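You operate a simulated robot arm through the tools that you are given. There is no shell and no other tool. Be economical: measure what you need, move in short steps, check, and stop when the job is done.

The job below is to be done with a simulated robot arm. You get a single attempt, and the scene is never put back.

TASK
Fetch the red band coil and set it on the paper pad. Then take the orange handled pad and put it in the steel pot. Then pull the left bench drawer open. Keep to this order.
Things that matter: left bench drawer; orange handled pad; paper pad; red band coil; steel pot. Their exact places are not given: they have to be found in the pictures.

Only the result counts: the job must be done as asked and must still hold three seconds after the hand-in. Knocking over, shifting, dropping, spilling or breaking anything else fails it.

THE ROBOT
A 6-joint arm with a fingered hand on a trunk, on a base that drives. Base frame: it is fixed to the floor where the robot stands at the start and does not move with it; the origin is under the middle of the robot, x ahead of it, y to its left, z up; the surface under the hand at the start is at about z = 800. Lengths are in mm, angles in degrees, forces in N, time in s.
With the tool pointing down near the work surface it reaches from about 300 to 740 mm from the robot's upright axis, wherever it stands. Its first joint turns from -166.0 to 166.0 degrees. Places, roughly: left bench drawer [-4300, 5700, 700]; orange handled pad (4x3x6 cm) [-3900, 5600, 900]; paper pad [-3750, 0, 1000]; red band coil (4x4x4 cm) [500, -100, 800]; steel pot [-3250, 5750, 1000]. Payload 4 kg.
The tool frame sits at the grasp point between the pads (the TCP): z along the fingers, y along the line on which they close. The tips reach 26 mm beyond it. The gripper opens to 148 mm. The gripper's body begins 73 mm behind the TCP. The gripper is a hand of 3 fingers: y runs from the thumb to the fingers, the wrist lies at [0, 0, -239] in the tool frame.
Orientation is that of the tool frame in the base frame, as [roll, pitch, yaw] about the fixed x, y, z axes, in that order (R = Rz(yaw) Ry(pitch) Rx(roll)). With the fingers straight down and closing along the base's y, the tool's x points along the base's -x, its y along +y and its z along -z.

THE INTERFACE
- The arm moves only by the tool nudge_tool. Its argument "moves" is one flat list of numbers, 6 for each row, row after row: the shift along the base's x, y, z in mm, then the turn, a rotation vector about the base's x, y, z in degrees. In form: [dx, dy, dz, rx, ry, rz, dx, dy, dz, rx, ry, rz, ...]. A call has 1 to 10 rows; each row shifts and turns the commanded pose from where the row before left it. Each row takes 0.2 s and may step no farther than 50 mm and 8.6 degrees from the row before; otherwise, the whole call is refused. Where a pose cannot be reached the arm comes as near as it can. A force on the tool above 40 N (or 10 N above the force at the start of the call, whichever is more), or a blocked arm, ends the call early, and 0.2 s more pass. In this call time passes only in rows, and 0.2 s behind the last. The reply holds the time, the measured pose of the TCP, the force on the tool along the base axes, the opening and the grip force, in the units named above and with some noise, with the torque about the TCP (base axes, N m) and any sound that the robot's microphone picked up.
- Cameras (640 x 400 px; columns grow to the right, rows downward): "scene" is now at [2.1, 136.6, 1429.2]; the picture's right is [-0.44, -0.90, 0.00], its down [-0.56, 0.27, -0.78] and it looks along [0.70, -0.35, -0.62] (base axes); focal length 275 px, centre (320, 200). "wrist" rides on the gripper at [68, -39, -90] in the tool frame; the picture's right is [0.50, 0.87, 0.00], its down [-0.66, 0.38, -0.65] and it looks along [-0.57, 0.33, 0.76] (tool axes); focal length 222 px, centre (320, 200).
- camera(camera): a new picture of that camera. No time passes.
- lift_body(by): slides the trunk up (or, below 0, down) by that many mm; the arm and the scene camera ride with it, the base frame stays. It gives what a move gives, with no picture.
- roll_base(legs): drives the robot by 1 to 6 legs, each [ahead, left, turn to the left] in mm, mm and degrees, along the robot's own axes; the way and the turn of a leg run together, so that a leg with both is an arc; at most 1500 mm and 180 degrees a leg. The arm and the cameras ride along, it lands a little off, and it stops where it bumps. It gives what a move gives.
- curl_fingers(finger1, finger2, thumb_bend): sets how far each is bent, from 0 (flat) to 100 (curled in); at 30 the hand is open as for a grip, at 70 the pads meet at the TCP. One left out holds its place. A second passes; each finger stops where it meets its share of the squeeze, and holds until it gets a number again. It is the only way to open and close the hand. It gives what a move gives, with no picture; readings hold the bend of each and the force on the fingers (four entries, about 0 where the hand has none), thumb and palm.
- turn_head(pan, tilt): turns the head with the scene camera to pan (to the left, within 155 degrees either way) and tilt (down, from -29 to 69), counted from straight ahead of the robot. It gives what a move gives.
- probe_pixels(camera, pixels): for up to 12 pixels [column, row] of the newest picture of that camera ("zoom" is the newest enlarged one), the place [x, y, z] in the base frame of the surface seen there, good to about 2 mm, but the place of the scene camera against the robot may be out by one fixed shift of up to 25 mm in any direction. No time passes.
- zoom(camera, box): a new picture of the part [left, top, right, bottom] of that camera's present view, enlarged. No time passes.
- finish_job(): hands the job in; it is judged then, once.

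Go step by step. Measure first, check grasps and placings, and put right what went wrong. The budget is 110 turns and 90 pictures, counting those below and the enlarged ones. Unless the task says otherwise, let go and move clear before handing in, and close with one line.

The tools are called as a command line: name --argument value ..., lists and objects as JSON in quotes. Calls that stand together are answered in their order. nudge_tool: Moves the arm, as the interface text tells. Its arguments: {"type":"object","properties":{"moves":{"type":"array","items":{"type":"number"}}},"required":["moves"]} The other tools are called the same way: lift_body (by) slides the trunk up or down; curl_fingers (finger1, finger2, thumb_bend) moves the fingers one by one; roll_base (legs) drives the base; turn_head (pan, tilt) turns the head that bears the scene camera; camera (camera) takes a picture; probe_pixels (camera, pixels) gives the place of the surface under pixels of a picture; zoom (camera, box) takes an enlarged picture of a part of a camera's view; finish_job () hands the job in.

At the start:

```text
t: 0.0
tcp_pos: [443.9, -207.7, 1011.1]
tool_rot: [180.0, 0.0, 179.9]
wrist_force: [0.8, -0.1, -0.1]
wrist_torque: [0.0, -0.01, -0.01]
width: 147.9
grip_force: 0.0
shape: jaw
bend: [30.0, 30.0, 30.0]
finger forces: [0.0, 0.1, 0.0, 0.0, 0.0, 0.0]
trunk travel left (down, up): [-375.0, 215.0]
robot x, y, heading: [-1.5, 6.1, -0.1]
head pan, tilt: [-26.3, 38.3]
```

scene: 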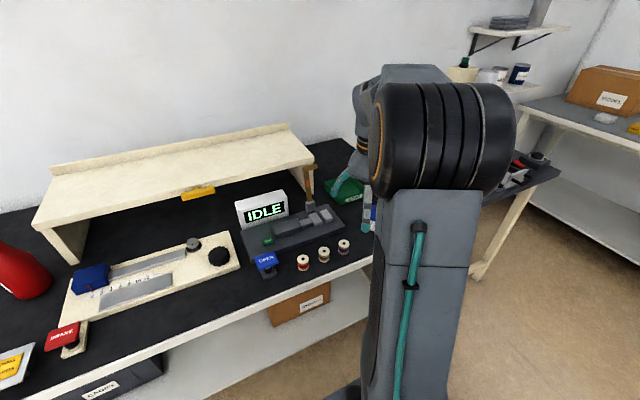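
wrist: 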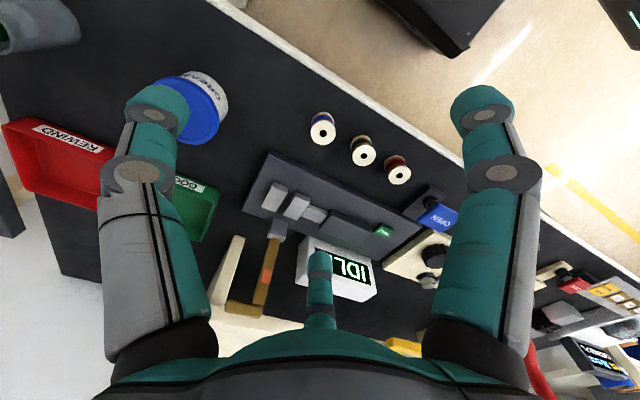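

Three small coils show in the scene picture near (303,262), (324,254) and (344,246). I'll enlarge them to find the red-banded one.

zoom --camera "scene" --box '[230, 200, 390, 300]'

zoom --camera "wrist" --box '[280, 90, 440, 190]'

probe_pixels --camera "wrist" --pixels '[[323, 130], [364, 155], [399, 175], [323, 121], [397, 162], [362, 142], [350, 110], [340, 180]]'

```text
4.00 times, centred on (310, 250) of scene
```

zoom: 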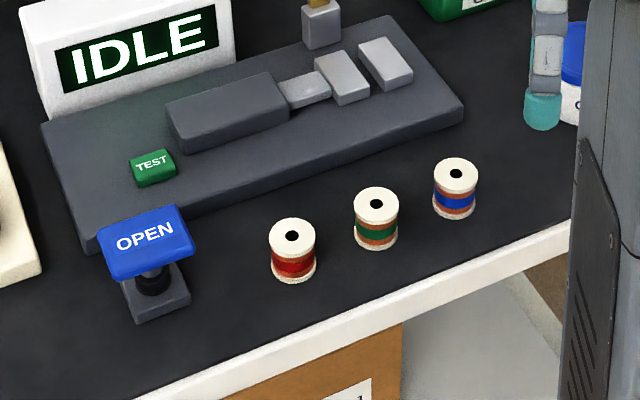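

```text
4.00 times, centred on (360, 140) of wrist
```

zoom: 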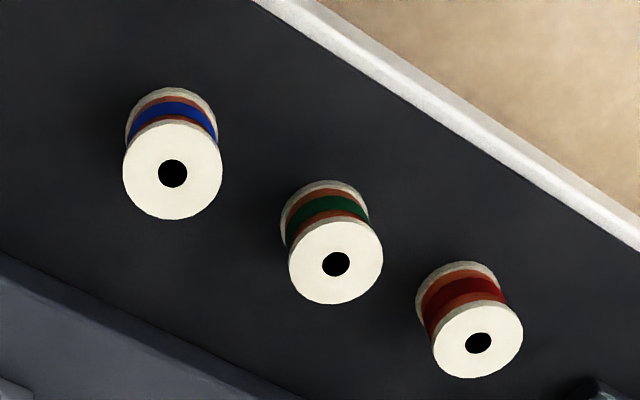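

```text
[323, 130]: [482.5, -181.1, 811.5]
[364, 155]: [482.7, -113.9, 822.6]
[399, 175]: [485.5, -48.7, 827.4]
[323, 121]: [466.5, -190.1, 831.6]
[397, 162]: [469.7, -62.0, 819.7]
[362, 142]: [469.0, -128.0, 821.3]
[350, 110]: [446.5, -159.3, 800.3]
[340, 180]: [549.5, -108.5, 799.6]
```

The rightmost in the wrist view has the red band, with its top at zoom (478,340). I'll probe its rim and the surroundings.

probe_pixels --camera "zoom" --pixels '[[442, 342], [515, 340], [478, 310], [478, 370], [500, 320], [455, 360], [336, 240], [336, 290], [297, 265], [375, 262]]'

probe_pixels --camera "wrist" --pixels '[[431, 195], [440, 215], [420, 205], [400, 220], [383, 231], [330, 195]]'

```text
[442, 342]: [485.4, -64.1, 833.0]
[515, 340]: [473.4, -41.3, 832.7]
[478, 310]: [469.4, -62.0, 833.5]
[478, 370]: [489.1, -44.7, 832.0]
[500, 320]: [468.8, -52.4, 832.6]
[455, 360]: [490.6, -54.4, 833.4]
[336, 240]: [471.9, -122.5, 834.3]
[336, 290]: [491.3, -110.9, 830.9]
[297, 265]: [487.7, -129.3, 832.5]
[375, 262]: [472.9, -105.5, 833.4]
```

```text
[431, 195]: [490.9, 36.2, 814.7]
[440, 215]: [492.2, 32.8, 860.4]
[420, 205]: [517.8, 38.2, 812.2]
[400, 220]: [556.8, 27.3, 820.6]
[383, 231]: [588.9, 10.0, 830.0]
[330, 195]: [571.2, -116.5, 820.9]
```

The coil stands at about (480,-53), top z 833, with the green coil 64 mm away. I'll check how the fingers are arranged by pre-closing the hand partly and probing the fingertips.

curl_fingers --finger1 52 --finger2 52 --thumb_bend 52

camera --camera "wrist"

```text
t: 1.0
tcp_pos: [444.8, -207.2, 1011.2]
tool_rot: [179.9, -0.1, 180.0]
wrist_force: [0.4, 0.4, 0.5]
wrist_torque: [0.0, 0.01, 0.05]
width: 56.1
grip_force: 0.1
shape: fingers
bend: [52.0, 52.0, 52.0]
finger forces: [0.0, 0.0, 0.0, 0.0, 0.0, 0.0]
trunk travel left (down, up): [-375.0, 215.0]
robot x, y, heading: [1.1, 0.9, -0.2]
head pan, tilt: [-26.3, 38.3]
```

```text
85 pictures are left
```

wrist: 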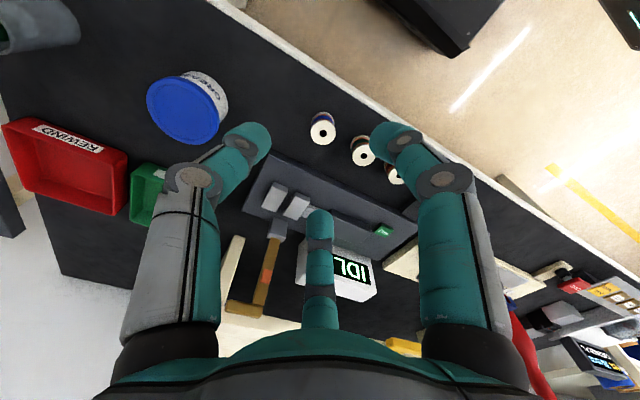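

probe_pixels --camera "wrist" --pixels '[[250, 138], [394, 135], [320, 222], [410, 138], [190, 175], [441, 178], [320, 255]]'

```text
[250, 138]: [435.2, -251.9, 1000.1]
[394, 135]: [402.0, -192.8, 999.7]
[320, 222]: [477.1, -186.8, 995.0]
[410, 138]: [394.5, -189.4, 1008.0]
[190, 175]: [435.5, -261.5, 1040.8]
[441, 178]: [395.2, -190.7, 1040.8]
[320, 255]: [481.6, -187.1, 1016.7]
```

The three fingers stand 120° apart: thumb toward -y, the others at ±x, +y. Turning by +60° puts one finger on +y and leaves the green coil between the other two; I move above the coil with that turn.

nudge_tool --moves '[5, 20, 0, 0, 0, 7.5, 5, 20, 0, 0, 0, 7.5, 5, 20, 0, 0, 0, 7.5, 5, 20, 0, 0, 0, 7.5, 5, 20, 0, 0, 0, 7.5, 5, 20, -20, 0, 0, 7.5, 5, 20, -30, 0, 0, 7.5, 0, 14, -30, 0, 0, 7.5]'

curl_fingers --finger1 54 --finger2 54 --thumb_bend 54

camera --camera "wrist"

```text
t: 2.8
tcp_pos: [481.0, -43.2, 924.5]
tool_rot: [-179.6, -0.4, -120.3]
wrist_force: [0.2, 1.0, -1.0]
wrist_torque: [-0.02, -0.01, 0.01]
width: 55.6
grip_force: 0.0
shape: fingers
bend: [52.0, 52.0, 52.0]
finger forces: [0.1, 0.0, 0.0, 0.0, 0.0, 0.0]
out of reach, approached as far as the arm can: row 8
trunk travel left (down, up): [-375.0, 215.0]
robot x, y, heading: [1.6, -1.0, 0.2]
head pan, tilt: [-26.3, 38.3]
```

```text
t: 3.8
tcp_pos: [479.1, -44.6, 924.7]
tool_rot: [-179.5, -0.4, -120.4]
wrist_force: [-0.3, -0.4, 0.5]
wrist_torque: [0.01, -0.02, 0.02]
width: 49.7
grip_force: 0.1
shape: fingers
bend: [54.0, 54.0, 54.0]
finger forces: [0.0, 0.0, 0.0, 0.1, 0.1, 0.0]
trunk travel left (down, up): [-375.0, 215.0]
robot x, y, heading: [2.8, 1.1, -0.1]
head pan, tilt: [-26.3, 38.3]
```

```text
84 pictures are left
```

wrist: 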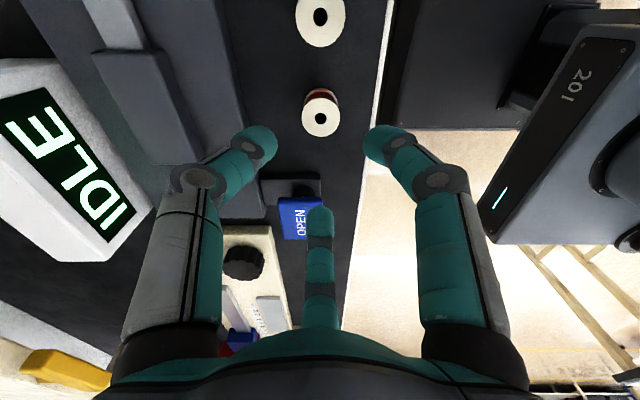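

The coil top sits at (321,117) in the wrist view, between the fingers. I'll measure it again along with the fingertips and the OPEN button.

probe_pixels --camera "wrist" --pixels '[[305, 117], [337, 117], [321, 102], [321, 132], [321, 18], [320, 215], [300, 200], [290, 183], [260, 138], [375, 140], [320, 240]]'

```text
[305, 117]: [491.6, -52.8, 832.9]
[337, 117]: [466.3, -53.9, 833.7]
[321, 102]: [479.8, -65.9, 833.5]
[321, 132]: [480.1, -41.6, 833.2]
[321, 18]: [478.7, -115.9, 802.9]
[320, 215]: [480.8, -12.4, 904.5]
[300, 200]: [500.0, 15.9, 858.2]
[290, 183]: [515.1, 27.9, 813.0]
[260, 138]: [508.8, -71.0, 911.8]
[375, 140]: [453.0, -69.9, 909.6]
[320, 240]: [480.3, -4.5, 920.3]
```

The coil centre is (479.5,-53.5); the TCP has to go 9 mm toward -y, then down. I'll step down and check whether it's reached.

nudge_tool --moves '[0, -9, 0, 0, 0, 0, 0, 0, -20, 0, 0, 0]'

```text
t: 4.4
tcp_pos: [478.0, -42.8, 901.5]
tool_rot: [180.0, 0.0, -120.1]
wrist_force: [-0.2, -0.5, 0.3]
wrist_torque: [-0.01, -0.02, 0.0]
width: 49.5
grip_force: 0.1
shape: fingers
bend: [54.0, 54.0, 54.0]
finger forces: [0.0, 0.1, 0.1, 0.1, 0.0, 0.0]
out of reach, approached as far as the arm can: row 1
trunk travel left (down, up): [-375.0, 215.0]
robot x, y, heading: [4.4, -1.7, 0.2]
head pan, tilt: [-26.3, 38.3]
```

The wrist seems to be at its turn limit, so I'll give back 6° of yaw and then shift in y.

nudge_tool --moves '[0, 0, 0, 0, 0, -6, 1, -10, 0, 0, 0, 0, 0, 0, -15, 0, 0, 0]'

camera --camera "wrist"

```text
t: 5.2
tcp_pos: [479.0, -52.5, 886.2]
tool_rot: [-179.9, 0.0, -126.0]
wrist_force: [-0.5, 1.2, -0.1]
wrist_torque: [0.0, -0.01, -0.02]
width: 49.5
grip_force: 0.0
shape: fingers
bend: [54.0, 54.0, 54.0]
finger forces: [0.1, 0.1, 0.1, 0.1, 0.0, 0.1]
trunk travel left (down, up): [-375.0, 215.0]
robot x, y, heading: [0.8, -4.1, 0.0]
head pan, tilt: [-26.3, 38.3]
```

```text
83 pictures are left
```

wrist: 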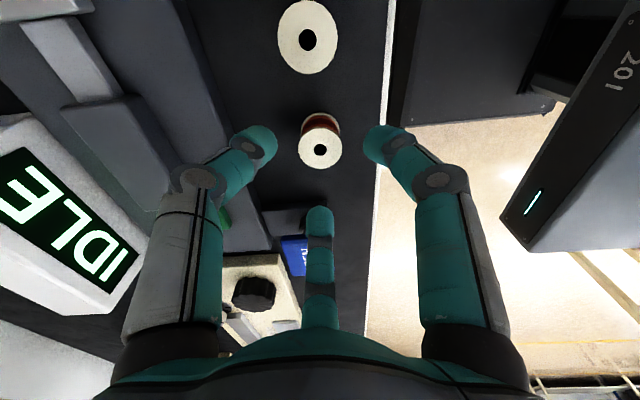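

It worked, and the coil is centred between the fingers at (320,148). Going down to z≈830.

nudge_tool --moves '[0, -1, -15, 0, 0, 0, 0, 0, -15, 0, 0, 0, 0, 0, -14, 0, 0, 0, 0, 0, -12, 0, 0, 0]'

camera --camera "wrist"

```text
t: 6.2
tcp_pos: [479.2, -54.1, 834.9]
tool_rot: [-179.7, 0.2, -126.2]
wrist_force: [-1.0, -1.5, 34.0]
wrist_torque: [0.08, 0.58, -0.01]
width: 49.7
grip_force: 17.5
shape: fingers
bend: [52.0, 53.0, 54.0]
finger forces: [19.1, 12.0, 0.0, 0.0, 3.3, 0.0]
trunk travel left (down, up): [-375.0, 215.0]
robot x, y, heading: [2.3, -2.6, 0.1]
head pan, tilt: [-26.3, 38.3]
```

```text
82 pictures are left
```

wrist: 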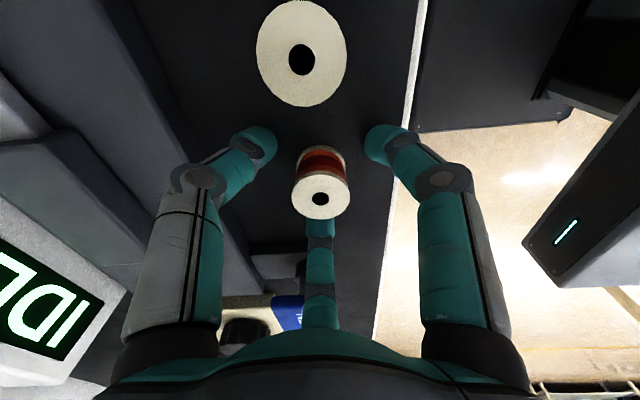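

The tips touched the table (34 N) at z 835. I'll raise 8 mm and close gradually.

nudge_tool --moves '[0, 0, 8, 0, 0, 0]'

curl_fingers --finger1 60 --finger2 60 --thumb_bend 60

camera --camera "wrist"

```text
t: 6.6
tcp_pos: [478.6, -55.4, 837.4]
tool_rot: [179.8, -0.1, -126.0]
wrist_force: [0.3, -0.8, -0.6]
wrist_torque: [0.02, 0.02, -0.01]
width: 49.1
grip_force: 0.1
shape: fingers
bend: [54.0, 54.0, 54.0]
finger forces: [0.0, 0.0, 0.0, 0.1, 0.0, 0.0]
trunk travel left (down, up): [-375.0, 215.0]
robot x, y, heading: [-1.3, 1.5, 0.1]
head pan, tilt: [-26.3, 38.3]
```

```text
t: 7.6
tcp_pos: [480.7, -54.2, 837.5]
tool_rot: [180.0, 0.1, -126.0]
wrist_force: [0.3, 0.0, 0.4]
wrist_torque: [0.02, 0.01, -0.02]
width: 30.1
grip_force: 0.0
shape: fingers
bend: [60.0, 60.0, 60.0]
finger forces: [0.0, 0.0, 0.0, 0.1, 0.0, 0.1]
trunk travel left (down, up): [-375.0, 215.0]
robot x, y, heading: [2.2, -0.6, -0.1]
head pan, tilt: [-26.3, 38.3]
```

```text
81 pictures are left
```

wrist: 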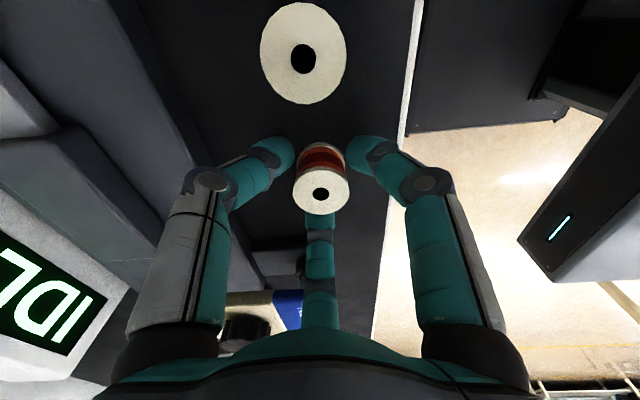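

The fingers are around the coil with no contact yet. I'll drop 3 mm more and close to hold.

nudge_tool --moves '[0, 0, -3, 0, 0, 0]'

curl_fingers --finger1 75 --finger2 75 --thumb_bend 75

camera --camera "wrist"

```text
t: 8.0
tcp_pos: [480.2, -54.8, 833.9]
tool_rot: [180.0, 0.0, -126.0]
wrist_force: [-0.5, 0.1, 0.1]
wrist_torque: [-0.03, 0.02, 0.01]
width: 30.2
grip_force: 0.0
shape: fingers
bend: [60.0, 60.0, 60.0]
finger forces: [0.0, 0.0, 0.1, 0.0, 0.0, 0.0]
trunk travel left (down, up): [-375.0, 215.0]
robot x, y, heading: [-0.6, -1.4, 0.3]
head pan, tilt: [-26.3, 38.3]
```

```text
t: 9.0
tcp_pos: [478.7, -53.1, 833.3]
tool_rot: [-180.0, 0.0, -126.1]
wrist_force: [-0.5, -0.5, 0.1]
wrist_torque: [0.04, -0.01, 0.03]
width: 20.4
grip_force: 17.5
shape: fingers
bend: [62.0, 62.0, 67.0]
finger forces: [11.3, 10.9, 0.0, 0.0, 13.5, 0.0]
trunk travel left (down, up): [-375.0, 215.0]
robot x, y, heading: [1.7, -4.8, 0.1]
head pan, tilt: [-26.3, 38.3]
```

```text
80 pictures are left
```

wrist: 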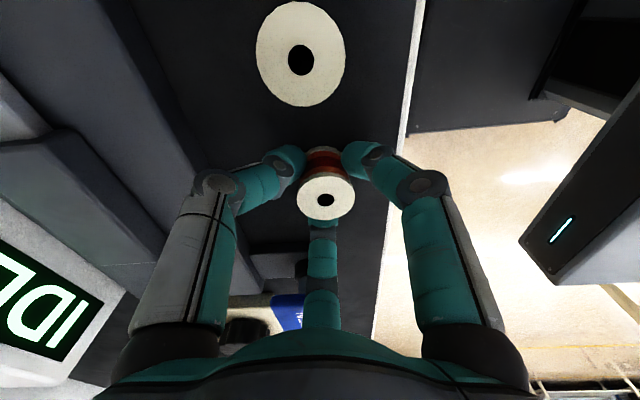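

The coil is gripped by all three (11–13 N). Lifting straight up 150 mm and checking.

nudge_tool --moves '[0, 0, 10, 0, 0, 0, 0, 0, 20, 0, 0, 0, 0, 0, 30, 0, 0, 0, 0, 0, 30, 0, 0, 0, 0, 0, 30, 0, 0, 0, 0, 0, 30, 0, 0, 0]'

camera --camera "wrist"

turn_head --pan 150 --tilt 15

camera --camera "scene"

```text
t: 10.4
tcp_pos: [480.1, -51.9, 986.0]
tool_rot: [-179.8, -0.1, -126.2]
wrist_force: [0.1, -0.1, -0.3]
wrist_torque: [-0.02, 0.02, 0.02]
width: 19.8
grip_force: 17.9
shape: fingers
bend: [62.0, 62.0, 67.0]
finger forces: [11.3, 10.8, 0.0, 0.0, 13.5, 0.0]
trunk travel left (down, up): [-375.0, 215.0]
robot x, y, heading: [-3.9, 0.6, -0.1]
head pan, tilt: [-26.3, 38.3]
```

```text
79 pictures are left
```

wrist: 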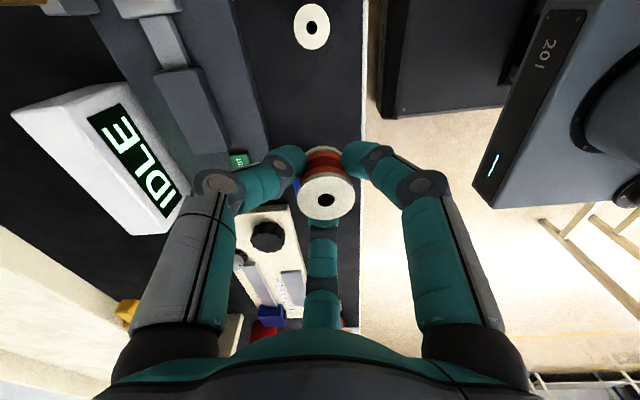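

```text
t: 13.1
tcp_pos: [479.2, -51.6, 986.2]
tool_rot: [-179.7, -0.2, -126.4]
wrist_force: [-0.4, 0.5, -1.1]
wrist_torque: [-0.02, 0.02, -0.03]
width: 20.3
grip_force: 17.8
shape: fingers
bend: [62.0, 62.0, 67.0]
finger forces: [11.1, 10.9, 0.0, 0.0, 13.5, 0.0]
trunk travel left (down, up): [-375.0, 215.0]
robot x, y, heading: [-1.7, -2.1, -0.1]
head pan, tilt: [150.0, 15.0]
```

```text
78 pictures are left
```

scene: 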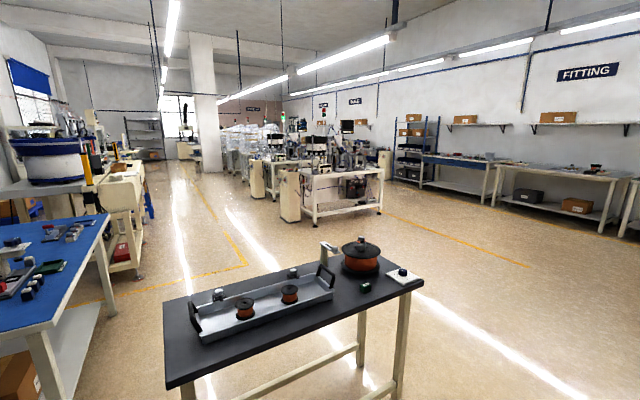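

The coil is held. The view behind shows a dark table with a tray around (300,320), a blue-top table at left and benches farther back. I'll probe these for mapping.

probe_pixels --camera "scene" --pixels '[[167, 380], [165, 305], [398, 378], [422, 285], [385, 262], [404, 275], [105, 215], [35, 340], [20, 225], [110, 320], [150, 260], [240, 275]]'

turn_head --pan -155 --tilt 15

camera --camera "scene"

```text
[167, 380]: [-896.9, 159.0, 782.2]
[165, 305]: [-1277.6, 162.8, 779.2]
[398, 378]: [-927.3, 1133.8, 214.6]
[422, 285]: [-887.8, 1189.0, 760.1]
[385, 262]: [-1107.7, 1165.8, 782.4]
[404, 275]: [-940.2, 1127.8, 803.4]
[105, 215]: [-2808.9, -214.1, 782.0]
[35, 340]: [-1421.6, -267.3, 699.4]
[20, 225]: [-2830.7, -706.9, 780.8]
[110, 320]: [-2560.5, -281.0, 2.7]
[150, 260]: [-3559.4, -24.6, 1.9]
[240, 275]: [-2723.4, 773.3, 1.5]
```

```text
t: 17.2
tcp_pos: [479.4, -52.6, 985.9]
tool_rot: [-179.7, -0.2, -126.3]
wrist_force: [0.3, -0.3, -0.1]
wrist_torque: [0.0, -0.01, 0.03]
width: 20.3
grip_force: 17.8
shape: fingers
bend: [62.0, 62.0, 67.0]
finger forces: [11.2, 10.8, 0.0, 0.0, 13.5, 0.0]
trunk travel left (down, up): [-375.0, 215.0]
robot x, y, heading: [-2.6, 2.5, -0.0]
head pan, tilt: [-154.7, 15.0]
```

```text
77 pictures are left
```

scene: 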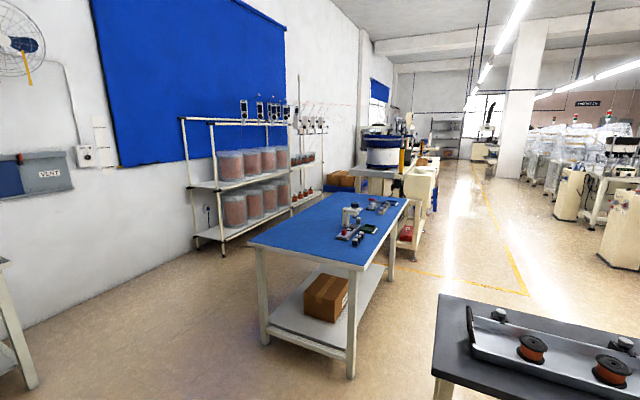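

The paper pad should lie straight behind, near (430,165) in this view, on the beige machine. Enlarging.

zoom --camera "scene" --box '[340, 110, 500, 260]'

probe_pixels --camera "zoom" --pixels '[[320, 200], [330, 170], [350, 180], [270, 240], [370, 190], [300, 350], [250, 360], [200, 380], [390, 230]]'

```text
2.67 times, centred on (420, 185) of scene
```

zoom: 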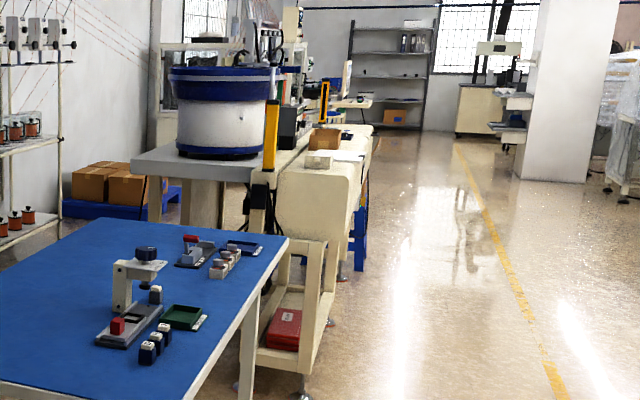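

```text
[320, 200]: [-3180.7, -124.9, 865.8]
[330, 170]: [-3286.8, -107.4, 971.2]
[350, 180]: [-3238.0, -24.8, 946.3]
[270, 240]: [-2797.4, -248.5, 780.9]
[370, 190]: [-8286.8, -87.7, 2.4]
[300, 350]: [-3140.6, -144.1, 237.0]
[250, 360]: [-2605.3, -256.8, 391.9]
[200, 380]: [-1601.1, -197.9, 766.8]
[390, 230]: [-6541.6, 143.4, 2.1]
```

The map so far: tray table x -1280…-900, y 160…1190; blue table x -2830…-1420, y < -215; beige machine with the pad from x≈-3150. I'll look left to check the way round the tray table.

turn_head --pan 100 --tilt 20

camera --camera "scene"

probe_pixels --camera "scene" --pixels '[[320, 390], [320, 300], [320, 250], [200, 350], [100, 350], [450, 350], [550, 350], [250, 220], [400, 250], [500, 250], [600, 250], [30, 300]]'

```text
t: 20.8
tcp_pos: [479.7, -52.6, 985.5]
tool_rot: [-179.7, -0.1, -126.3]
wrist_force: [0.7, 0.6, 0.3]
wrist_torque: [0.01, 0.01, -0.03]
width: 20.2
grip_force: 18.1
shape: fingers
bend: [62.0, 62.0, 67.0]
finger forces: [11.2, 10.9, 0.1, 0.0, 13.4, 0.1]
trunk travel left (down, up): [-375.0, 215.0]
robot x, y, heading: [-0.3, -0.2, -0.1]
head pan, tilt: [100.0, 20.0]
```

```text
75 pictures are left
```

scene: 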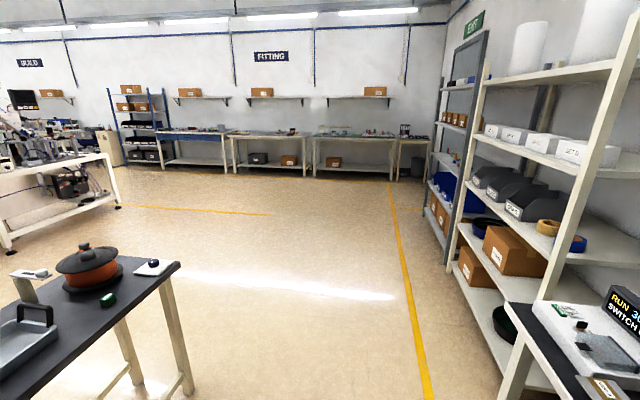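

```text
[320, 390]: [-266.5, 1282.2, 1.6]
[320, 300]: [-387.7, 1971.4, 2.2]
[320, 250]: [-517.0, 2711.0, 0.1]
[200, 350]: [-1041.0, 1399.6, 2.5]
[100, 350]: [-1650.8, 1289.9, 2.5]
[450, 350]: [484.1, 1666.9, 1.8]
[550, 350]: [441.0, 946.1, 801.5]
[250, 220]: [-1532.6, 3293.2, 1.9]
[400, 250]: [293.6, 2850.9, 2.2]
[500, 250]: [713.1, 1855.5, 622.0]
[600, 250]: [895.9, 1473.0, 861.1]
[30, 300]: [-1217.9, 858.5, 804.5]
```

The floor to the left is free. I back off 250 mm and drive left to y≈1700, then look toward the beige machine.

roll_base --legs '[[-250, 0, 0], [0, 1400, 0], [0, 300, 0]]'

turn_head --pan 150 --tilt 20

camera --camera "scene"

probe_pixels --camera "scene" --pixels '[[320, 390], [320, 300], [320, 250], [320, 200], [200, 250], [100, 250], [420, 250], [400, 200], [450, 200], [250, 200], [150, 200], [50, 200]]'

```text
t: 31.0
tcp_pos: [281.7, 1653.6, 986.2]
tool_rot: [-179.7, -0.2, -129.4]
wrist_force: [-0.2, -0.4, 0.2]
wrist_torque: [0.0, 0.01, 0.06]
width: 20.2
grip_force: 17.3
shape: fingers
bend: [62.0, 62.0, 67.0]
finger forces: [11.2, 10.9, 0.0, 0.0, 13.5, 0.1]
trunk travel left (down, up): [-375.0, 215.0]
robot x, y, heading: [-196.2, 1735.7, -3.1]
head pan, tilt: [100.0, 20.0]
```

```text
t: 32.1
tcp_pos: [282.4, 1653.4, 985.8]
tool_rot: [-179.7, -0.2, -129.5]
wrist_force: [0.0, -0.2, 0.4]
wrist_torque: [0.03, -0.01, 0.03]
width: 20.1
grip_force: 17.9
shape: fingers
bend: [62.0, 62.0, 67.0]
finger forces: [11.3, 10.8, 0.1, 0.0, 13.5, 0.0]
trunk travel left (down, up): [-375.0, 215.0]
robot x, y, heading: [-191.2, 1734.4, -3.1]
head pan, tilt: [150.0, 20.0]
```

```text
74 pictures are left
```

scene: 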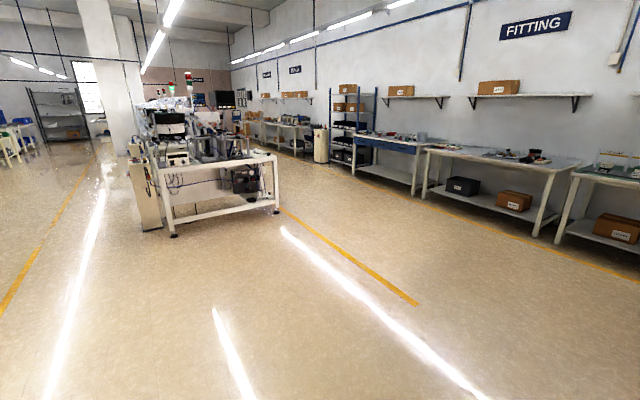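

```text
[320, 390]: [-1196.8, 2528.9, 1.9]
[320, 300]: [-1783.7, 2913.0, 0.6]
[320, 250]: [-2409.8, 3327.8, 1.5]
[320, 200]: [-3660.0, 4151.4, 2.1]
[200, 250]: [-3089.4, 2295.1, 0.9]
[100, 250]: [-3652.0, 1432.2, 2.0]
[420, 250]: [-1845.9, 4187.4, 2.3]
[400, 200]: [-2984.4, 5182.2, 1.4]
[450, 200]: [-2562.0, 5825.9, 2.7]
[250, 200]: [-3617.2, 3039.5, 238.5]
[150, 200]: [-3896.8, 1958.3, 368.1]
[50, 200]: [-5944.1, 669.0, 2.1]
```

The corridor between the machine (y≈0) and the island (y>1950) is clear. I turn about and drive to roughly (-2950, 1150).

roll_base --legs '[[0, 0, 90], [0, 0, 93], [1400, 0, 0], [1350, 600, 0]]'

turn_head --pan 50 --tilt 20

camera --camera "scene"

```text
t: 53.3
tcp_pos: [-3331.7, 1289.8, 986.6]
tool_rot: [-179.7, -0.2, 50.5]
wrist_force: [0.8, -0.4, -1.3]
wrist_torque: [-0.01, 0.02, 0.01]
width: 19.9
grip_force: 17.6
shape: fingers
bend: [62.0, 62.0, 67.0]
finger forces: [10.1, 10.7, 0.0, 0.1, 13.1, 0.1]
trunk travel left (down, up): [-375.0, 215.0]
robot x, y, heading: [-2852.9, 1209.6, 176.6]
head pan, tilt: [150.0, 20.0]
```

```text
t: 55.1
tcp_pos: [-3331.2, 1288.3, 987.7]
tool_rot: [-179.7, 0.0, 50.4]
wrist_force: [0.2, -0.3, -0.5]
wrist_torque: [0.01, 0.01, -0.03]
width: 19.8
grip_force: 16.6
shape: fingers
bend: [62.0, 62.0, 67.0]
finger forces: [10.1, 10.7, 0.1, 0.0, 13.2, 0.1]
trunk travel left (down, up): [-375.0, 215.0]
robot x, y, heading: [-2853.0, 1214.4, 176.8]
head pan, tilt: [50.0, 20.0]
```

```text
73 pictures are left
```

scene: 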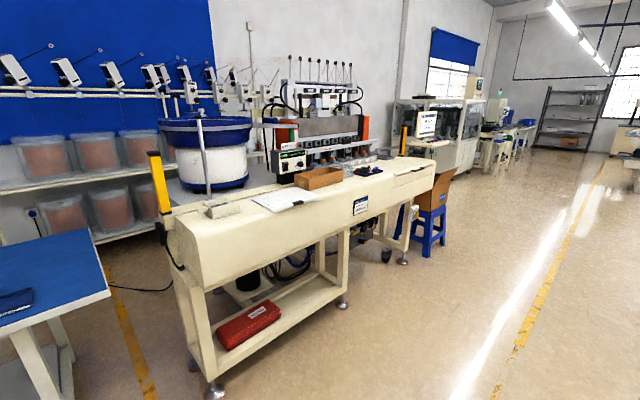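

Paper sheets lie on the cream machine around (290,195) and (410,170). Enlarging to tell the pad apart.

zoom --camera "scene" --box '[190, 140, 450, 230]'

probe_pixels --camera "scene" --pixels '[[285, 198], [312, 193], [270, 205], [285, 187], [320, 182], [370, 172], [215, 208], [410, 170], [430, 195], [180, 235], [225, 372], [340, 300]]'

```text
2.46 times, centred on (320, 185) of scene
```

zoom: 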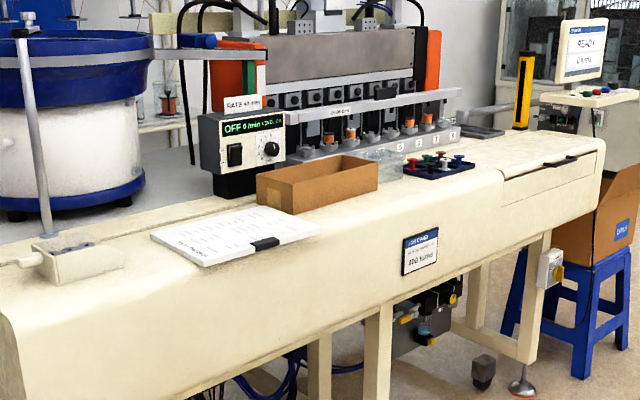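

```text
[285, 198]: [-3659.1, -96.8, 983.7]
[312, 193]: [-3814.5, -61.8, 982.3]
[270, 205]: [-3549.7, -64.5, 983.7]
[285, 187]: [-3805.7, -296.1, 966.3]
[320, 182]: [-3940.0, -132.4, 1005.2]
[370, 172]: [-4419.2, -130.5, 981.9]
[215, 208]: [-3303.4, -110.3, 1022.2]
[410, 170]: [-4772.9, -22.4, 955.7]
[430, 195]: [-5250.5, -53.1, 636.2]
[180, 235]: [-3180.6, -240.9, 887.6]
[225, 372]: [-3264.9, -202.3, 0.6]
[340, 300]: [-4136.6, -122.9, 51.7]
```

The paper pad spans about x -3550…-3810, y -160…-30, z 983. I raise the trunk 150 mm, drive to (-3690,1250) and turn to face it.

lift_body --by 150

roll_base --legs '[[830, 0, 0], [0, 0, 93], [600, 0, 0]]'

turn_head --pan 20 --tilt 45

camera --camera "scene"

camera --camera "wrist"

```text
t: 56.8
tcp_pos: [-3330.4, 1288.9, 1136.6]
tool_rot: [-179.7, -0.2, 50.5]
wrist_force: [-0.3, -0.8, -0.7]
wrist_torque: [-0.03, -0.02, 0.01]
width: 19.2
grip_force: 17.6
shape: fingers
bend: [62.0, 62.0, 67.0]
finger forces: [10.0, 10.7, 0.1, 0.0, 13.2, 0.1]
trunk travel left (down, up): [-525.0, 65.0]
robot x, y, heading: [-2857.2, 1212.0, 176.9]
head pan, tilt: [50.0, 20.0]
```

```text
t: 68.3
tcp_pos: [-3764.8, 174.2, 1136.5]
tool_rot: [-179.7, -0.1, 142.9]
wrist_force: [-0.3, 0.1, 0.0]
wrist_torque: [-0.04, 0.02, 0.04]
width: 19.4
grip_force: 16.4
shape: fingers
bend: [62.0, 62.0, 67.0]
finger forces: [9.7, 10.7, 0.0, 0.0, 13.1, 0.0]
trunk travel left (down, up): [-525.0, 65.0]
robot x, y, heading: [-3708.0, 651.7, -90.6]
head pan, tilt: [50.0, 20.0]
```

```text
t: 69.3
tcp_pos: [-3765.4, 173.9, 1137.0]
tool_rot: [-179.6, -0.2, 142.9]
wrist_force: [-1.2, -0.6, 0.2]
wrist_torque: [-0.01, 0.0, -0.02]
width: 19.4
grip_force: 16.6
shape: fingers
bend: [62.0, 62.0, 67.0]
finger forces: [9.6, 10.7, 0.0, 0.1, 13.0, 0.0]
trunk travel left (down, up): [-525.0, 65.0]
robot x, y, heading: [-3708.4, 653.5, -90.4]
head pan, tilt: [20.0, 45.0]
```

```text
71 pictures are left
```

scene: 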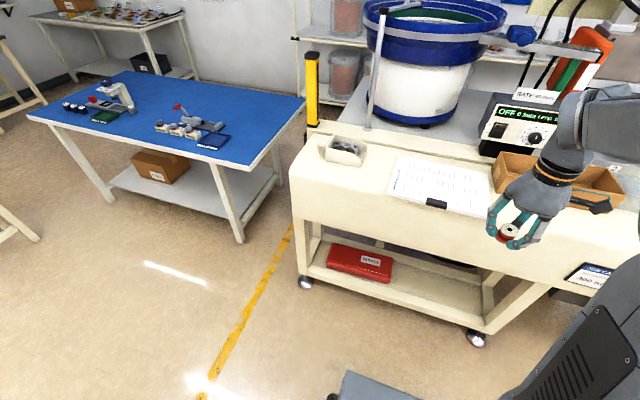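

```text
70 pictures are left
```

wrist: 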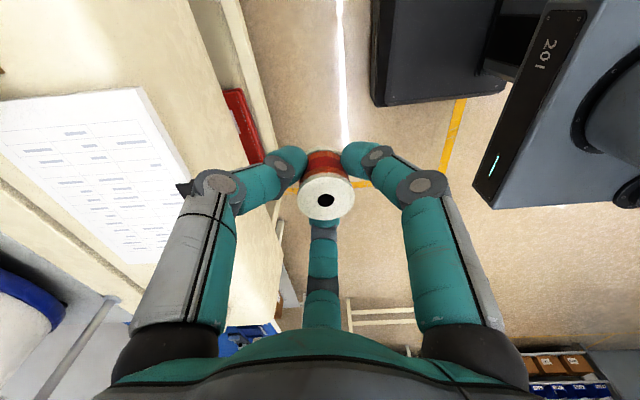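

The pad shows in both views: scene corners near (400,155), (492,180), (487,217), (388,195). Probing it in both cameras.

probe_pixels --camera "wrist" --pixels '[[140, 92], [175, 170], [80, 150], [20, 120], [110, 200], [60, 120], [130, 240], [220, 90], [180, 60], [185, 188]]'

probe_pixels --camera "scene" --pixels '[[402, 158], [488, 180], [485, 212], [392, 193], [440, 184], [437, 203], [515, 160], [500, 190], [345, 150], [350, 180]]'

```text
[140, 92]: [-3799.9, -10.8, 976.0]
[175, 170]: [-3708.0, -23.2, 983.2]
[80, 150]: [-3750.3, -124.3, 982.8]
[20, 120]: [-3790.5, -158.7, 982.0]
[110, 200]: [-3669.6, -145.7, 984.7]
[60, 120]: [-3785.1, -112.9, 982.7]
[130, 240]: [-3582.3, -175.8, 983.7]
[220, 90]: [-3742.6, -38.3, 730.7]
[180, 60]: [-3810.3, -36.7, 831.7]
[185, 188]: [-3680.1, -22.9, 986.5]
```

```text
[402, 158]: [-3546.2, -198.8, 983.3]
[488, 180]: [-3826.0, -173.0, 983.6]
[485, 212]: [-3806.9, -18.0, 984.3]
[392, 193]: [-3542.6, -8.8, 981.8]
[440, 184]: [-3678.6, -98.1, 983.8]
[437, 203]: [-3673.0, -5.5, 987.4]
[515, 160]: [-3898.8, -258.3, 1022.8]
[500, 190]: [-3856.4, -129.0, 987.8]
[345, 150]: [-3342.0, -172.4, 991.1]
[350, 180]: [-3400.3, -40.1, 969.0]
```

The pad centre is about (-3680,-105,983). I drive 200 mm ahead and 60 mm left, then bring the coil over it.

roll_base --legs '[[200, 60, 0]]'

```text
t: 70.9
tcp_pos: [-3704.7, -28.6, 1135.6]
tool_rot: [-179.8, -0.2, 143.4]
wrist_force: [-0.1, 0.1, -0.8]
wrist_torque: [0.01, -0.03, -0.01]
width: 19.4
grip_force: 16.7
shape: fingers
bend: [62.0, 62.0, 67.0]
finger forces: [9.7, 10.7, 0.0, 0.0, 13.0, 0.0]
trunk travel left (down, up): [-525.0, 65.0]
robot x, y, heading: [-3650.5, 449.8, -90.6]
head pan, tilt: [20.0, 45.0]
```

nudge_tool --moves '[13, -40, 0, 0, 0, 0, 12, -40, 0, 0, 0, 0, 0, 0, -35, 0, 0, 0, 0, 0, -35, 0, 0, 0, 0, 0, -20, 0, 0, 0]'

camera --camera "wrist"

camera --camera "scene"

```text
t: 72.1
tcp_pos: [-3679.9, -107.1, 1045.5]
tool_rot: [-179.7, -0.2, 143.4]
wrist_force: [-0.3, -0.2, 0.1]
wrist_torque: [-0.02, 0.0, 0.02]
width: 19.1
grip_force: 16.4
shape: fingers
bend: [62.0, 62.0, 67.0]
finger forces: [9.8, 10.7, 0.1, 0.0, 13.2, 0.0]
trunk travel left (down, up): [-525.0, 65.0]
robot x, y, heading: [-3650.3, 447.7, -90.4]
head pan, tilt: [20.0, 45.0]
```

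```text
69 pictures are left
```

wrist: 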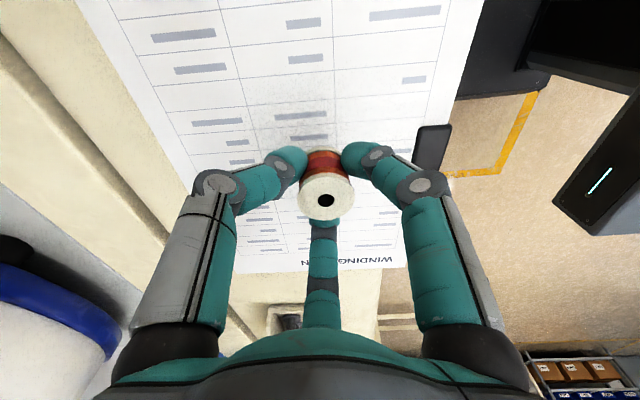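

```text
68 pictures are left
```

scene: 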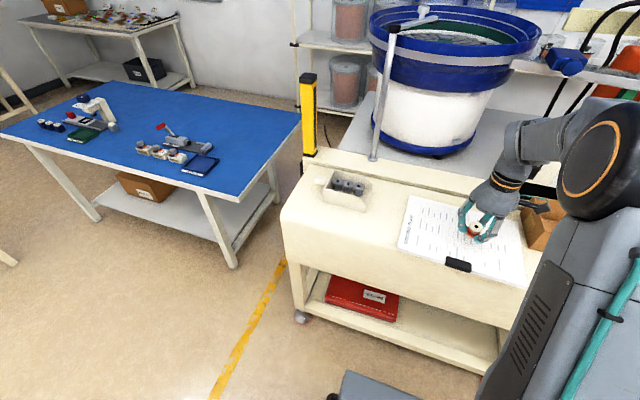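

The coil hangs over the pad's middle. I lower in small steps to contact near z 1017.

nudge_tool --moves '[0, 0, -12, 0, 0, 0, 0, 0, -8, 0, 0, 0, 0, 0, -4, 0, 0, 0, 0, 0, -3, 0, 0, 0]'

```text
t: 73.1
tcp_pos: [-3680.4, -108.0, 1019.6]
tool_rot: [-179.8, -0.2, 143.3]
wrist_force: [0.1, 0.7, -1.0]
wrist_torque: [-0.03, -0.01, 0.01]
width: 19.2
grip_force: 16.7
shape: fingers
bend: [62.0, 62.0, 67.0]
finger forces: [9.7, 10.7, 0.1, 0.1, 13.2, 0.0]
trunk travel left (down, up): [-525.0, 65.0]
robot x, y, heading: [-3653.6, 451.7, -90.2]
head pan, tilt: [20.0, 45.0]
```

nudge_tool --moves '[0, 0, -2, 0, 0, 0, 0, 0, -1, 0, 0, 0]'

camera --camera "wrist"

```text
t: 73.7
tcp_pos: [-3680.1, -109.4, 1015.7]
tool_rot: [-179.8, -0.3, 143.5]
wrist_force: [0.0, 0.0, 1.7]
wrist_torque: [0.04, 0.03, 0.02]
width: 19.2
grip_force: 17.4
shape: fingers
bend: [62.0, 62.0, 67.0]
finger forces: [10.3, 10.7, 0.0, 0.0, 13.5, 0.0]
trunk travel left (down, up): [-525.0, 65.0]
robot x, y, heading: [-3650.7, 452.2, -90.1]
head pan, tilt: [20.0, 45.0]
```

```text
67 pictures are left
```

wrist: 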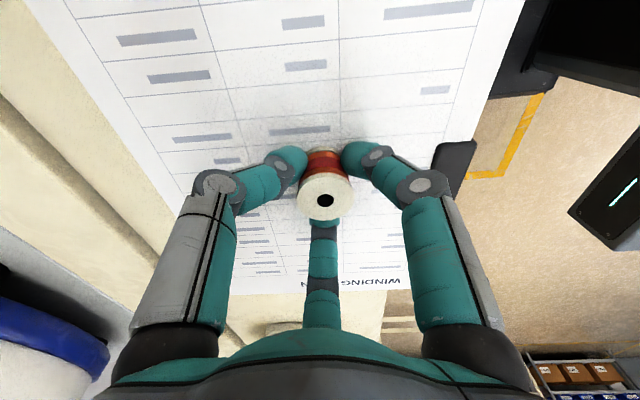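

The contact is starting (forces 1.7 N). One more mm, then a gentle release.

nudge_tool --moves '[0, 0, -1, 0, 0, 0]'

curl_fingers --finger1 60 --finger2 60 --thumb_bend 63

curl_fingers --finger1 56 --finger2 56 --thumb_bend 57

camera --camera "wrist"

```text
t: 74.1
tcp_pos: [-3679.9, -109.1, 1016.3]
tool_rot: [-179.7, -0.1, 143.5]
wrist_force: [0.0, -0.5, 5.3]
wrist_torque: [0.04, -0.04, -0.02]
width: 19.0
grip_force: 17.9
shape: fingers
bend: [62.0, 62.0, 67.0]
finger forces: [10.9, 11.3, 0.0, 0.0, 13.7, 0.0]
trunk travel left (down, up): [-525.0, 65.0]
robot x, y, heading: [-3648.4, 449.7, -90.2]
head pan, tilt: [20.0, 45.0]
```

```text
t: 75.1
tcp_pos: [-3679.6, -108.5, 1015.4]
tool_rot: [-179.6, -0.1, 143.4]
wrist_force: [1.0, 0.5, -0.8]
wrist_torque: [0.03, 0.02, 0.03]
width: 24.6
grip_force: 0.0
shape: fingers
bend: [60.0, 60.0, 63.0]
finger forces: [0.1, 0.0, 0.0, 0.0, 0.0, 0.0]
trunk travel left (down, up): [-525.0, 65.0]
robot x, y, heading: [-3651.8, 453.4, -90.2]
head pan, tilt: [20.0, 45.0]
```

```text
t: 76.1
tcp_pos: [-3679.5, -108.1, 1016.4]
tool_rot: [-179.7, -0.1, 143.5]
wrist_force: [-0.2, -0.1, 4.7]
wrist_torque: [0.05, -0.08, -0.01]
width: 41.1
grip_force: 2.6
shape: fingers
bend: [57.0, 57.0, 56.0]
finger forces: [1.9, 3.2, 0.0, 0.0, 0.0, 0.0]
trunk travel left (down, up): [-525.0, 65.0]
robot x, y, heading: [-3648.5, 448.0, -90.4]
head pan, tilt: [20.0, 45.0]
```

```text
66 pictures are left
```

wrist: 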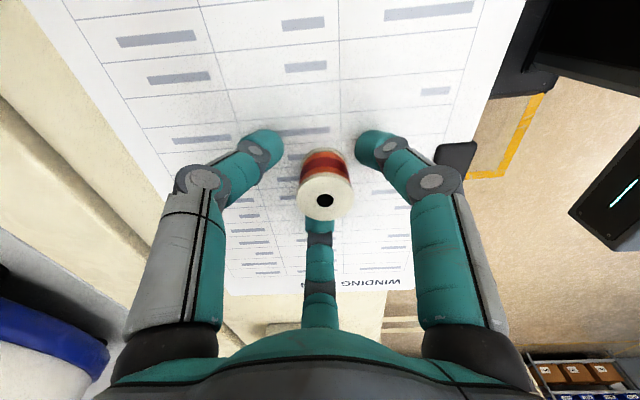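

The coil stands free. I lift 6 mm, open a bit more and rise clear.

nudge_tool --moves '[0, 0, 6, 0, 0, 0]'

curl_fingers --finger1 50 --finger2 50 --thumb_bend 50

nudge_tool --moves '[0, 0, 20, 0, 0, 0, 0, 0, 30, 0, 0, 0, 0, 0, 40, 0, 0, 0, 0, 30, 40, 0, 0, 0]'

camera --camera "wrist"

camera --camera "scene"

```text
t: 76.5
tcp_pos: [-3679.9, -109.0, 1021.3]
tool_rot: [-179.8, -0.2, 143.5]
wrist_force: [0.2, -1.2, -1.0]
wrist_torque: [0.02, -0.03, -0.01]
width: 41.7
grip_force: 0.1
shape: fingers
bend: [56.0, 56.0, 56.0]
finger forces: [0.0, 0.0, 0.0, 0.0, 0.0, 0.1]
trunk travel left (down, up): [-525.0, 65.0]
robot x, y, heading: [-3648.0, 454.0, -90.5]
head pan, tilt: [20.0, 45.0]
```

```text
t: 77.5
tcp_pos: [-3679.6, -108.9, 1022.1]
tool_rot: [-179.7, -0.2, 143.3]
wrist_force: [0.2, -0.2, -0.2]
wrist_torque: [0.05, -0.02, 0.03]
width: 61.5
grip_force: 0.0
shape: fingers
bend: [50.0, 50.0, 50.0]
finger forces: [0.0, 0.1, 0.1, 0.1, 0.1, 0.0]
trunk travel left (down, up): [-525.0, 65.0]
robot x, y, heading: [-3649.1, 450.0, -90.0]
head pan, tilt: [20.0, 45.0]
```

```text
t: 78.5
tcp_pos: [-3678.9, -78.2, 1150.9]
tool_rot: [-179.6, -0.2, 143.3]
wrist_force: [0.7, -0.1, -0.2]
wrist_torque: [0.01, 0.03, -0.03]
width: 61.7
grip_force: 0.1
shape: fingers
bend: [50.0, 50.0, 50.0]
finger forces: [0.0, 0.0, 0.0, 0.0, 0.0, 0.1]
trunk travel left (down, up): [-525.0, 65.0]
robot x, y, heading: [-3653.2, 450.2, -90.6]
head pan, tilt: [20.0, 45.0]
```

```text
65 pictures are left
```

wrist: 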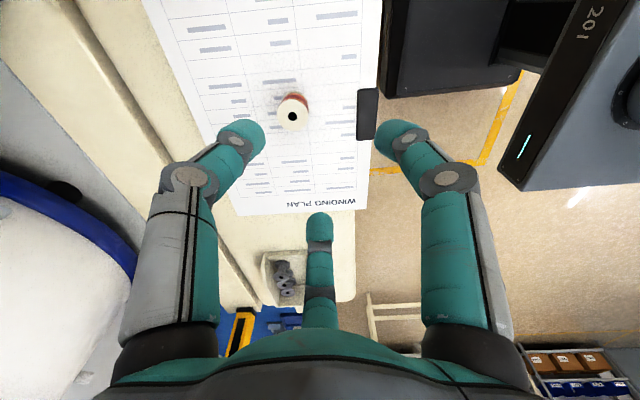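

```text
64 pictures are left
```

scene: 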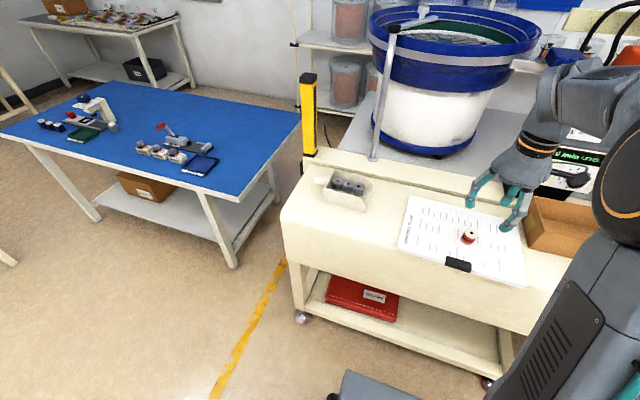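

The coil stands upright on the pad at scene (468,237). Now I back off and drive around the island toward the fitting bench.

roll_base --legs '[[-450, 0, 0], [0, 0, 90], [1050, 0, 0], [0, 0, 90], [1450, 0, 0], [1300, 0, 0]]'

turn_head --pan 30 --tilt 20

camera --camera "scene"

```text
t: 106.9
tcp_pos: [-2549.2, 4159.2, 1150.9]
tool_rot: [-179.7, -0.1, -36.9]
wrist_force: [-0.5, 0.5, 0.2]
wrist_torque: [0.0, 0.03, 0.01]
width: 61.7
grip_force: 0.1
shape: fingers
bend: [50.0, 50.0, 50.0]
finger forces: [0.0, 0.1, 0.0, 0.1, 0.1, 0.1]
trunk travel left (down, up): [-525.0, 65.0]
robot x, y, heading: [-2581.0, 3631.1, 89.4]
head pan, tilt: [20.0, 45.0]
```

```text
t: 107.8
tcp_pos: [-2548.8, 4159.0, 1151.5]
tool_rot: [-179.6, -0.3, -36.9]
wrist_force: [-0.1, -0.2, 0.2]
wrist_torque: [-0.01, -0.01, 0.01]
width: 61.7
grip_force: 0.0
shape: fingers
bend: [50.0, 50.0, 50.0]
finger forces: [0.1, 0.1, 0.0, 0.0, 0.0, 0.0]
trunk travel left (down, up): [-525.0, 65.0]
robot x, y, heading: [-2583.8, 3629.4, 89.5]
head pan, tilt: [30.0, 20.0]
```

```text
63 pictures are left
```

scene: 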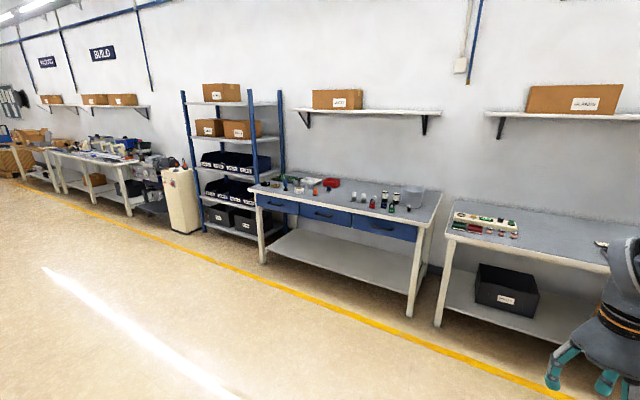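

The drawer bench is at (340,215), with three blue drawers and a steel pot near (413,198). Enlarging its top.

zoom --camera "scene" --box '[240, 160, 450, 260]'

probe_pixels --camera "scene" --pixels '[[413, 198], [332, 190], [312, 190], [256, 190], [415, 228], [270, 203], [325, 214], [380, 226], [265, 250], [408, 312], [440, 322]]'

```text
3.05 times, centred on (345, 210) of scene
```

zoom: 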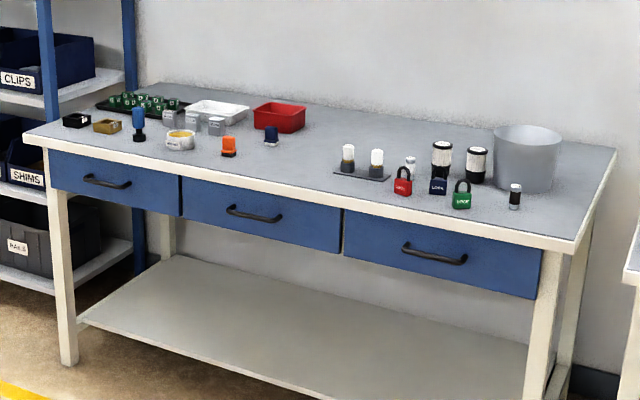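

```text
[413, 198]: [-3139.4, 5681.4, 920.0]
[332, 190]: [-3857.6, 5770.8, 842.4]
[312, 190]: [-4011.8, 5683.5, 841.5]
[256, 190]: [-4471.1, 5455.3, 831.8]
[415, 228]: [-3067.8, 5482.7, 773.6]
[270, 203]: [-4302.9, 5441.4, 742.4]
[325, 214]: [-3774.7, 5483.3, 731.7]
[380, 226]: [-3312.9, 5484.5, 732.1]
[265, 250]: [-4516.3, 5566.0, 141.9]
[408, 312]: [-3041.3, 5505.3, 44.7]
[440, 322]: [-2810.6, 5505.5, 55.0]
```

The orange-topped item is at zoom (229,145), the left drawer handle at zoom (107,182). I drive to stand before it at about x -3930, y 4980.

roll_base --legs '[[700, 0, 0], [0, 1350, 0], [600, 0, 0.6]]'

turn_head --pan 15 --tilt 45

camera --camera "scene"

camera --camera "wrist"

```text
t: 120.7
tcp_pos: [-3921.0, 5415.3, 1151.1]
tool_rot: [-179.7, -0.1, -33.6]
wrist_force: [-0.6, -1.2, -0.1]
wrist_torque: [0.03, -0.02, -0.01]
width: 61.8
grip_force: 0.0
shape: fingers
bend: [50.0, 50.0, 50.0]
finger forces: [0.2, 0.1, 0.0, 0.1, 0.0, 0.1]
trunk travel left (down, up): [-525.0, 65.0]
robot x, y, heading: [-3926.0, 4884.8, 92.7]
head pan, tilt: [30.0, 20.0]
```

```text
t: 121.6
tcp_pos: [-3921.4, 5414.2, 1149.4]
tool_rot: [-179.6, -0.2, -33.7]
wrist_force: [0.3, -0.3, 0.1]
wrist_torque: [0.01, -0.01, 0.0]
width: 61.9
grip_force: 0.0
shape: fingers
bend: [50.0, 50.0, 50.0]
finger forces: [0.1, 0.0, 0.0, 0.1, 0.0, 0.1]
trunk travel left (down, up): [-525.0, 65.0]
robot x, y, heading: [-3921.9, 4888.9, 92.6]
head pan, tilt: [15.0, 45.0]
```

```text
61 pictures are left
```

scene: 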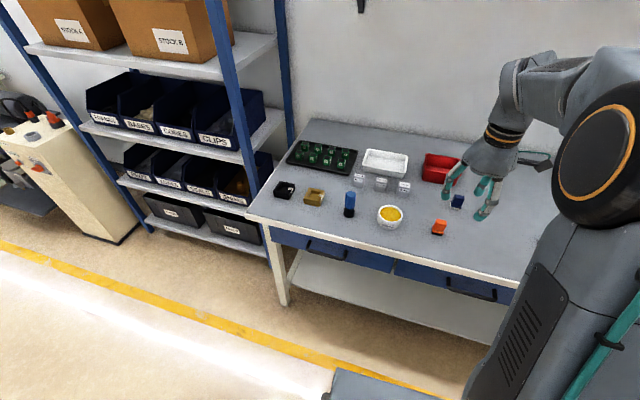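

```text
60 pictures are left
```

wrist: 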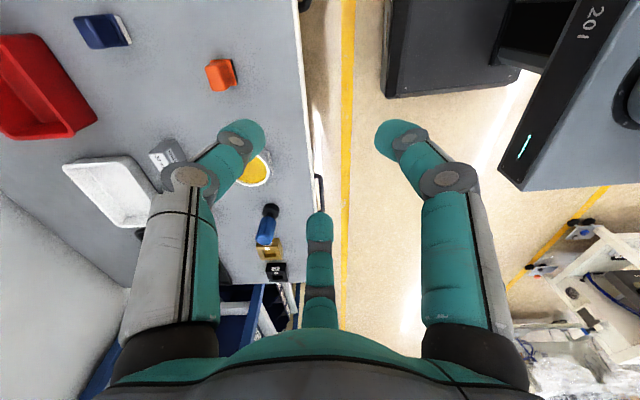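

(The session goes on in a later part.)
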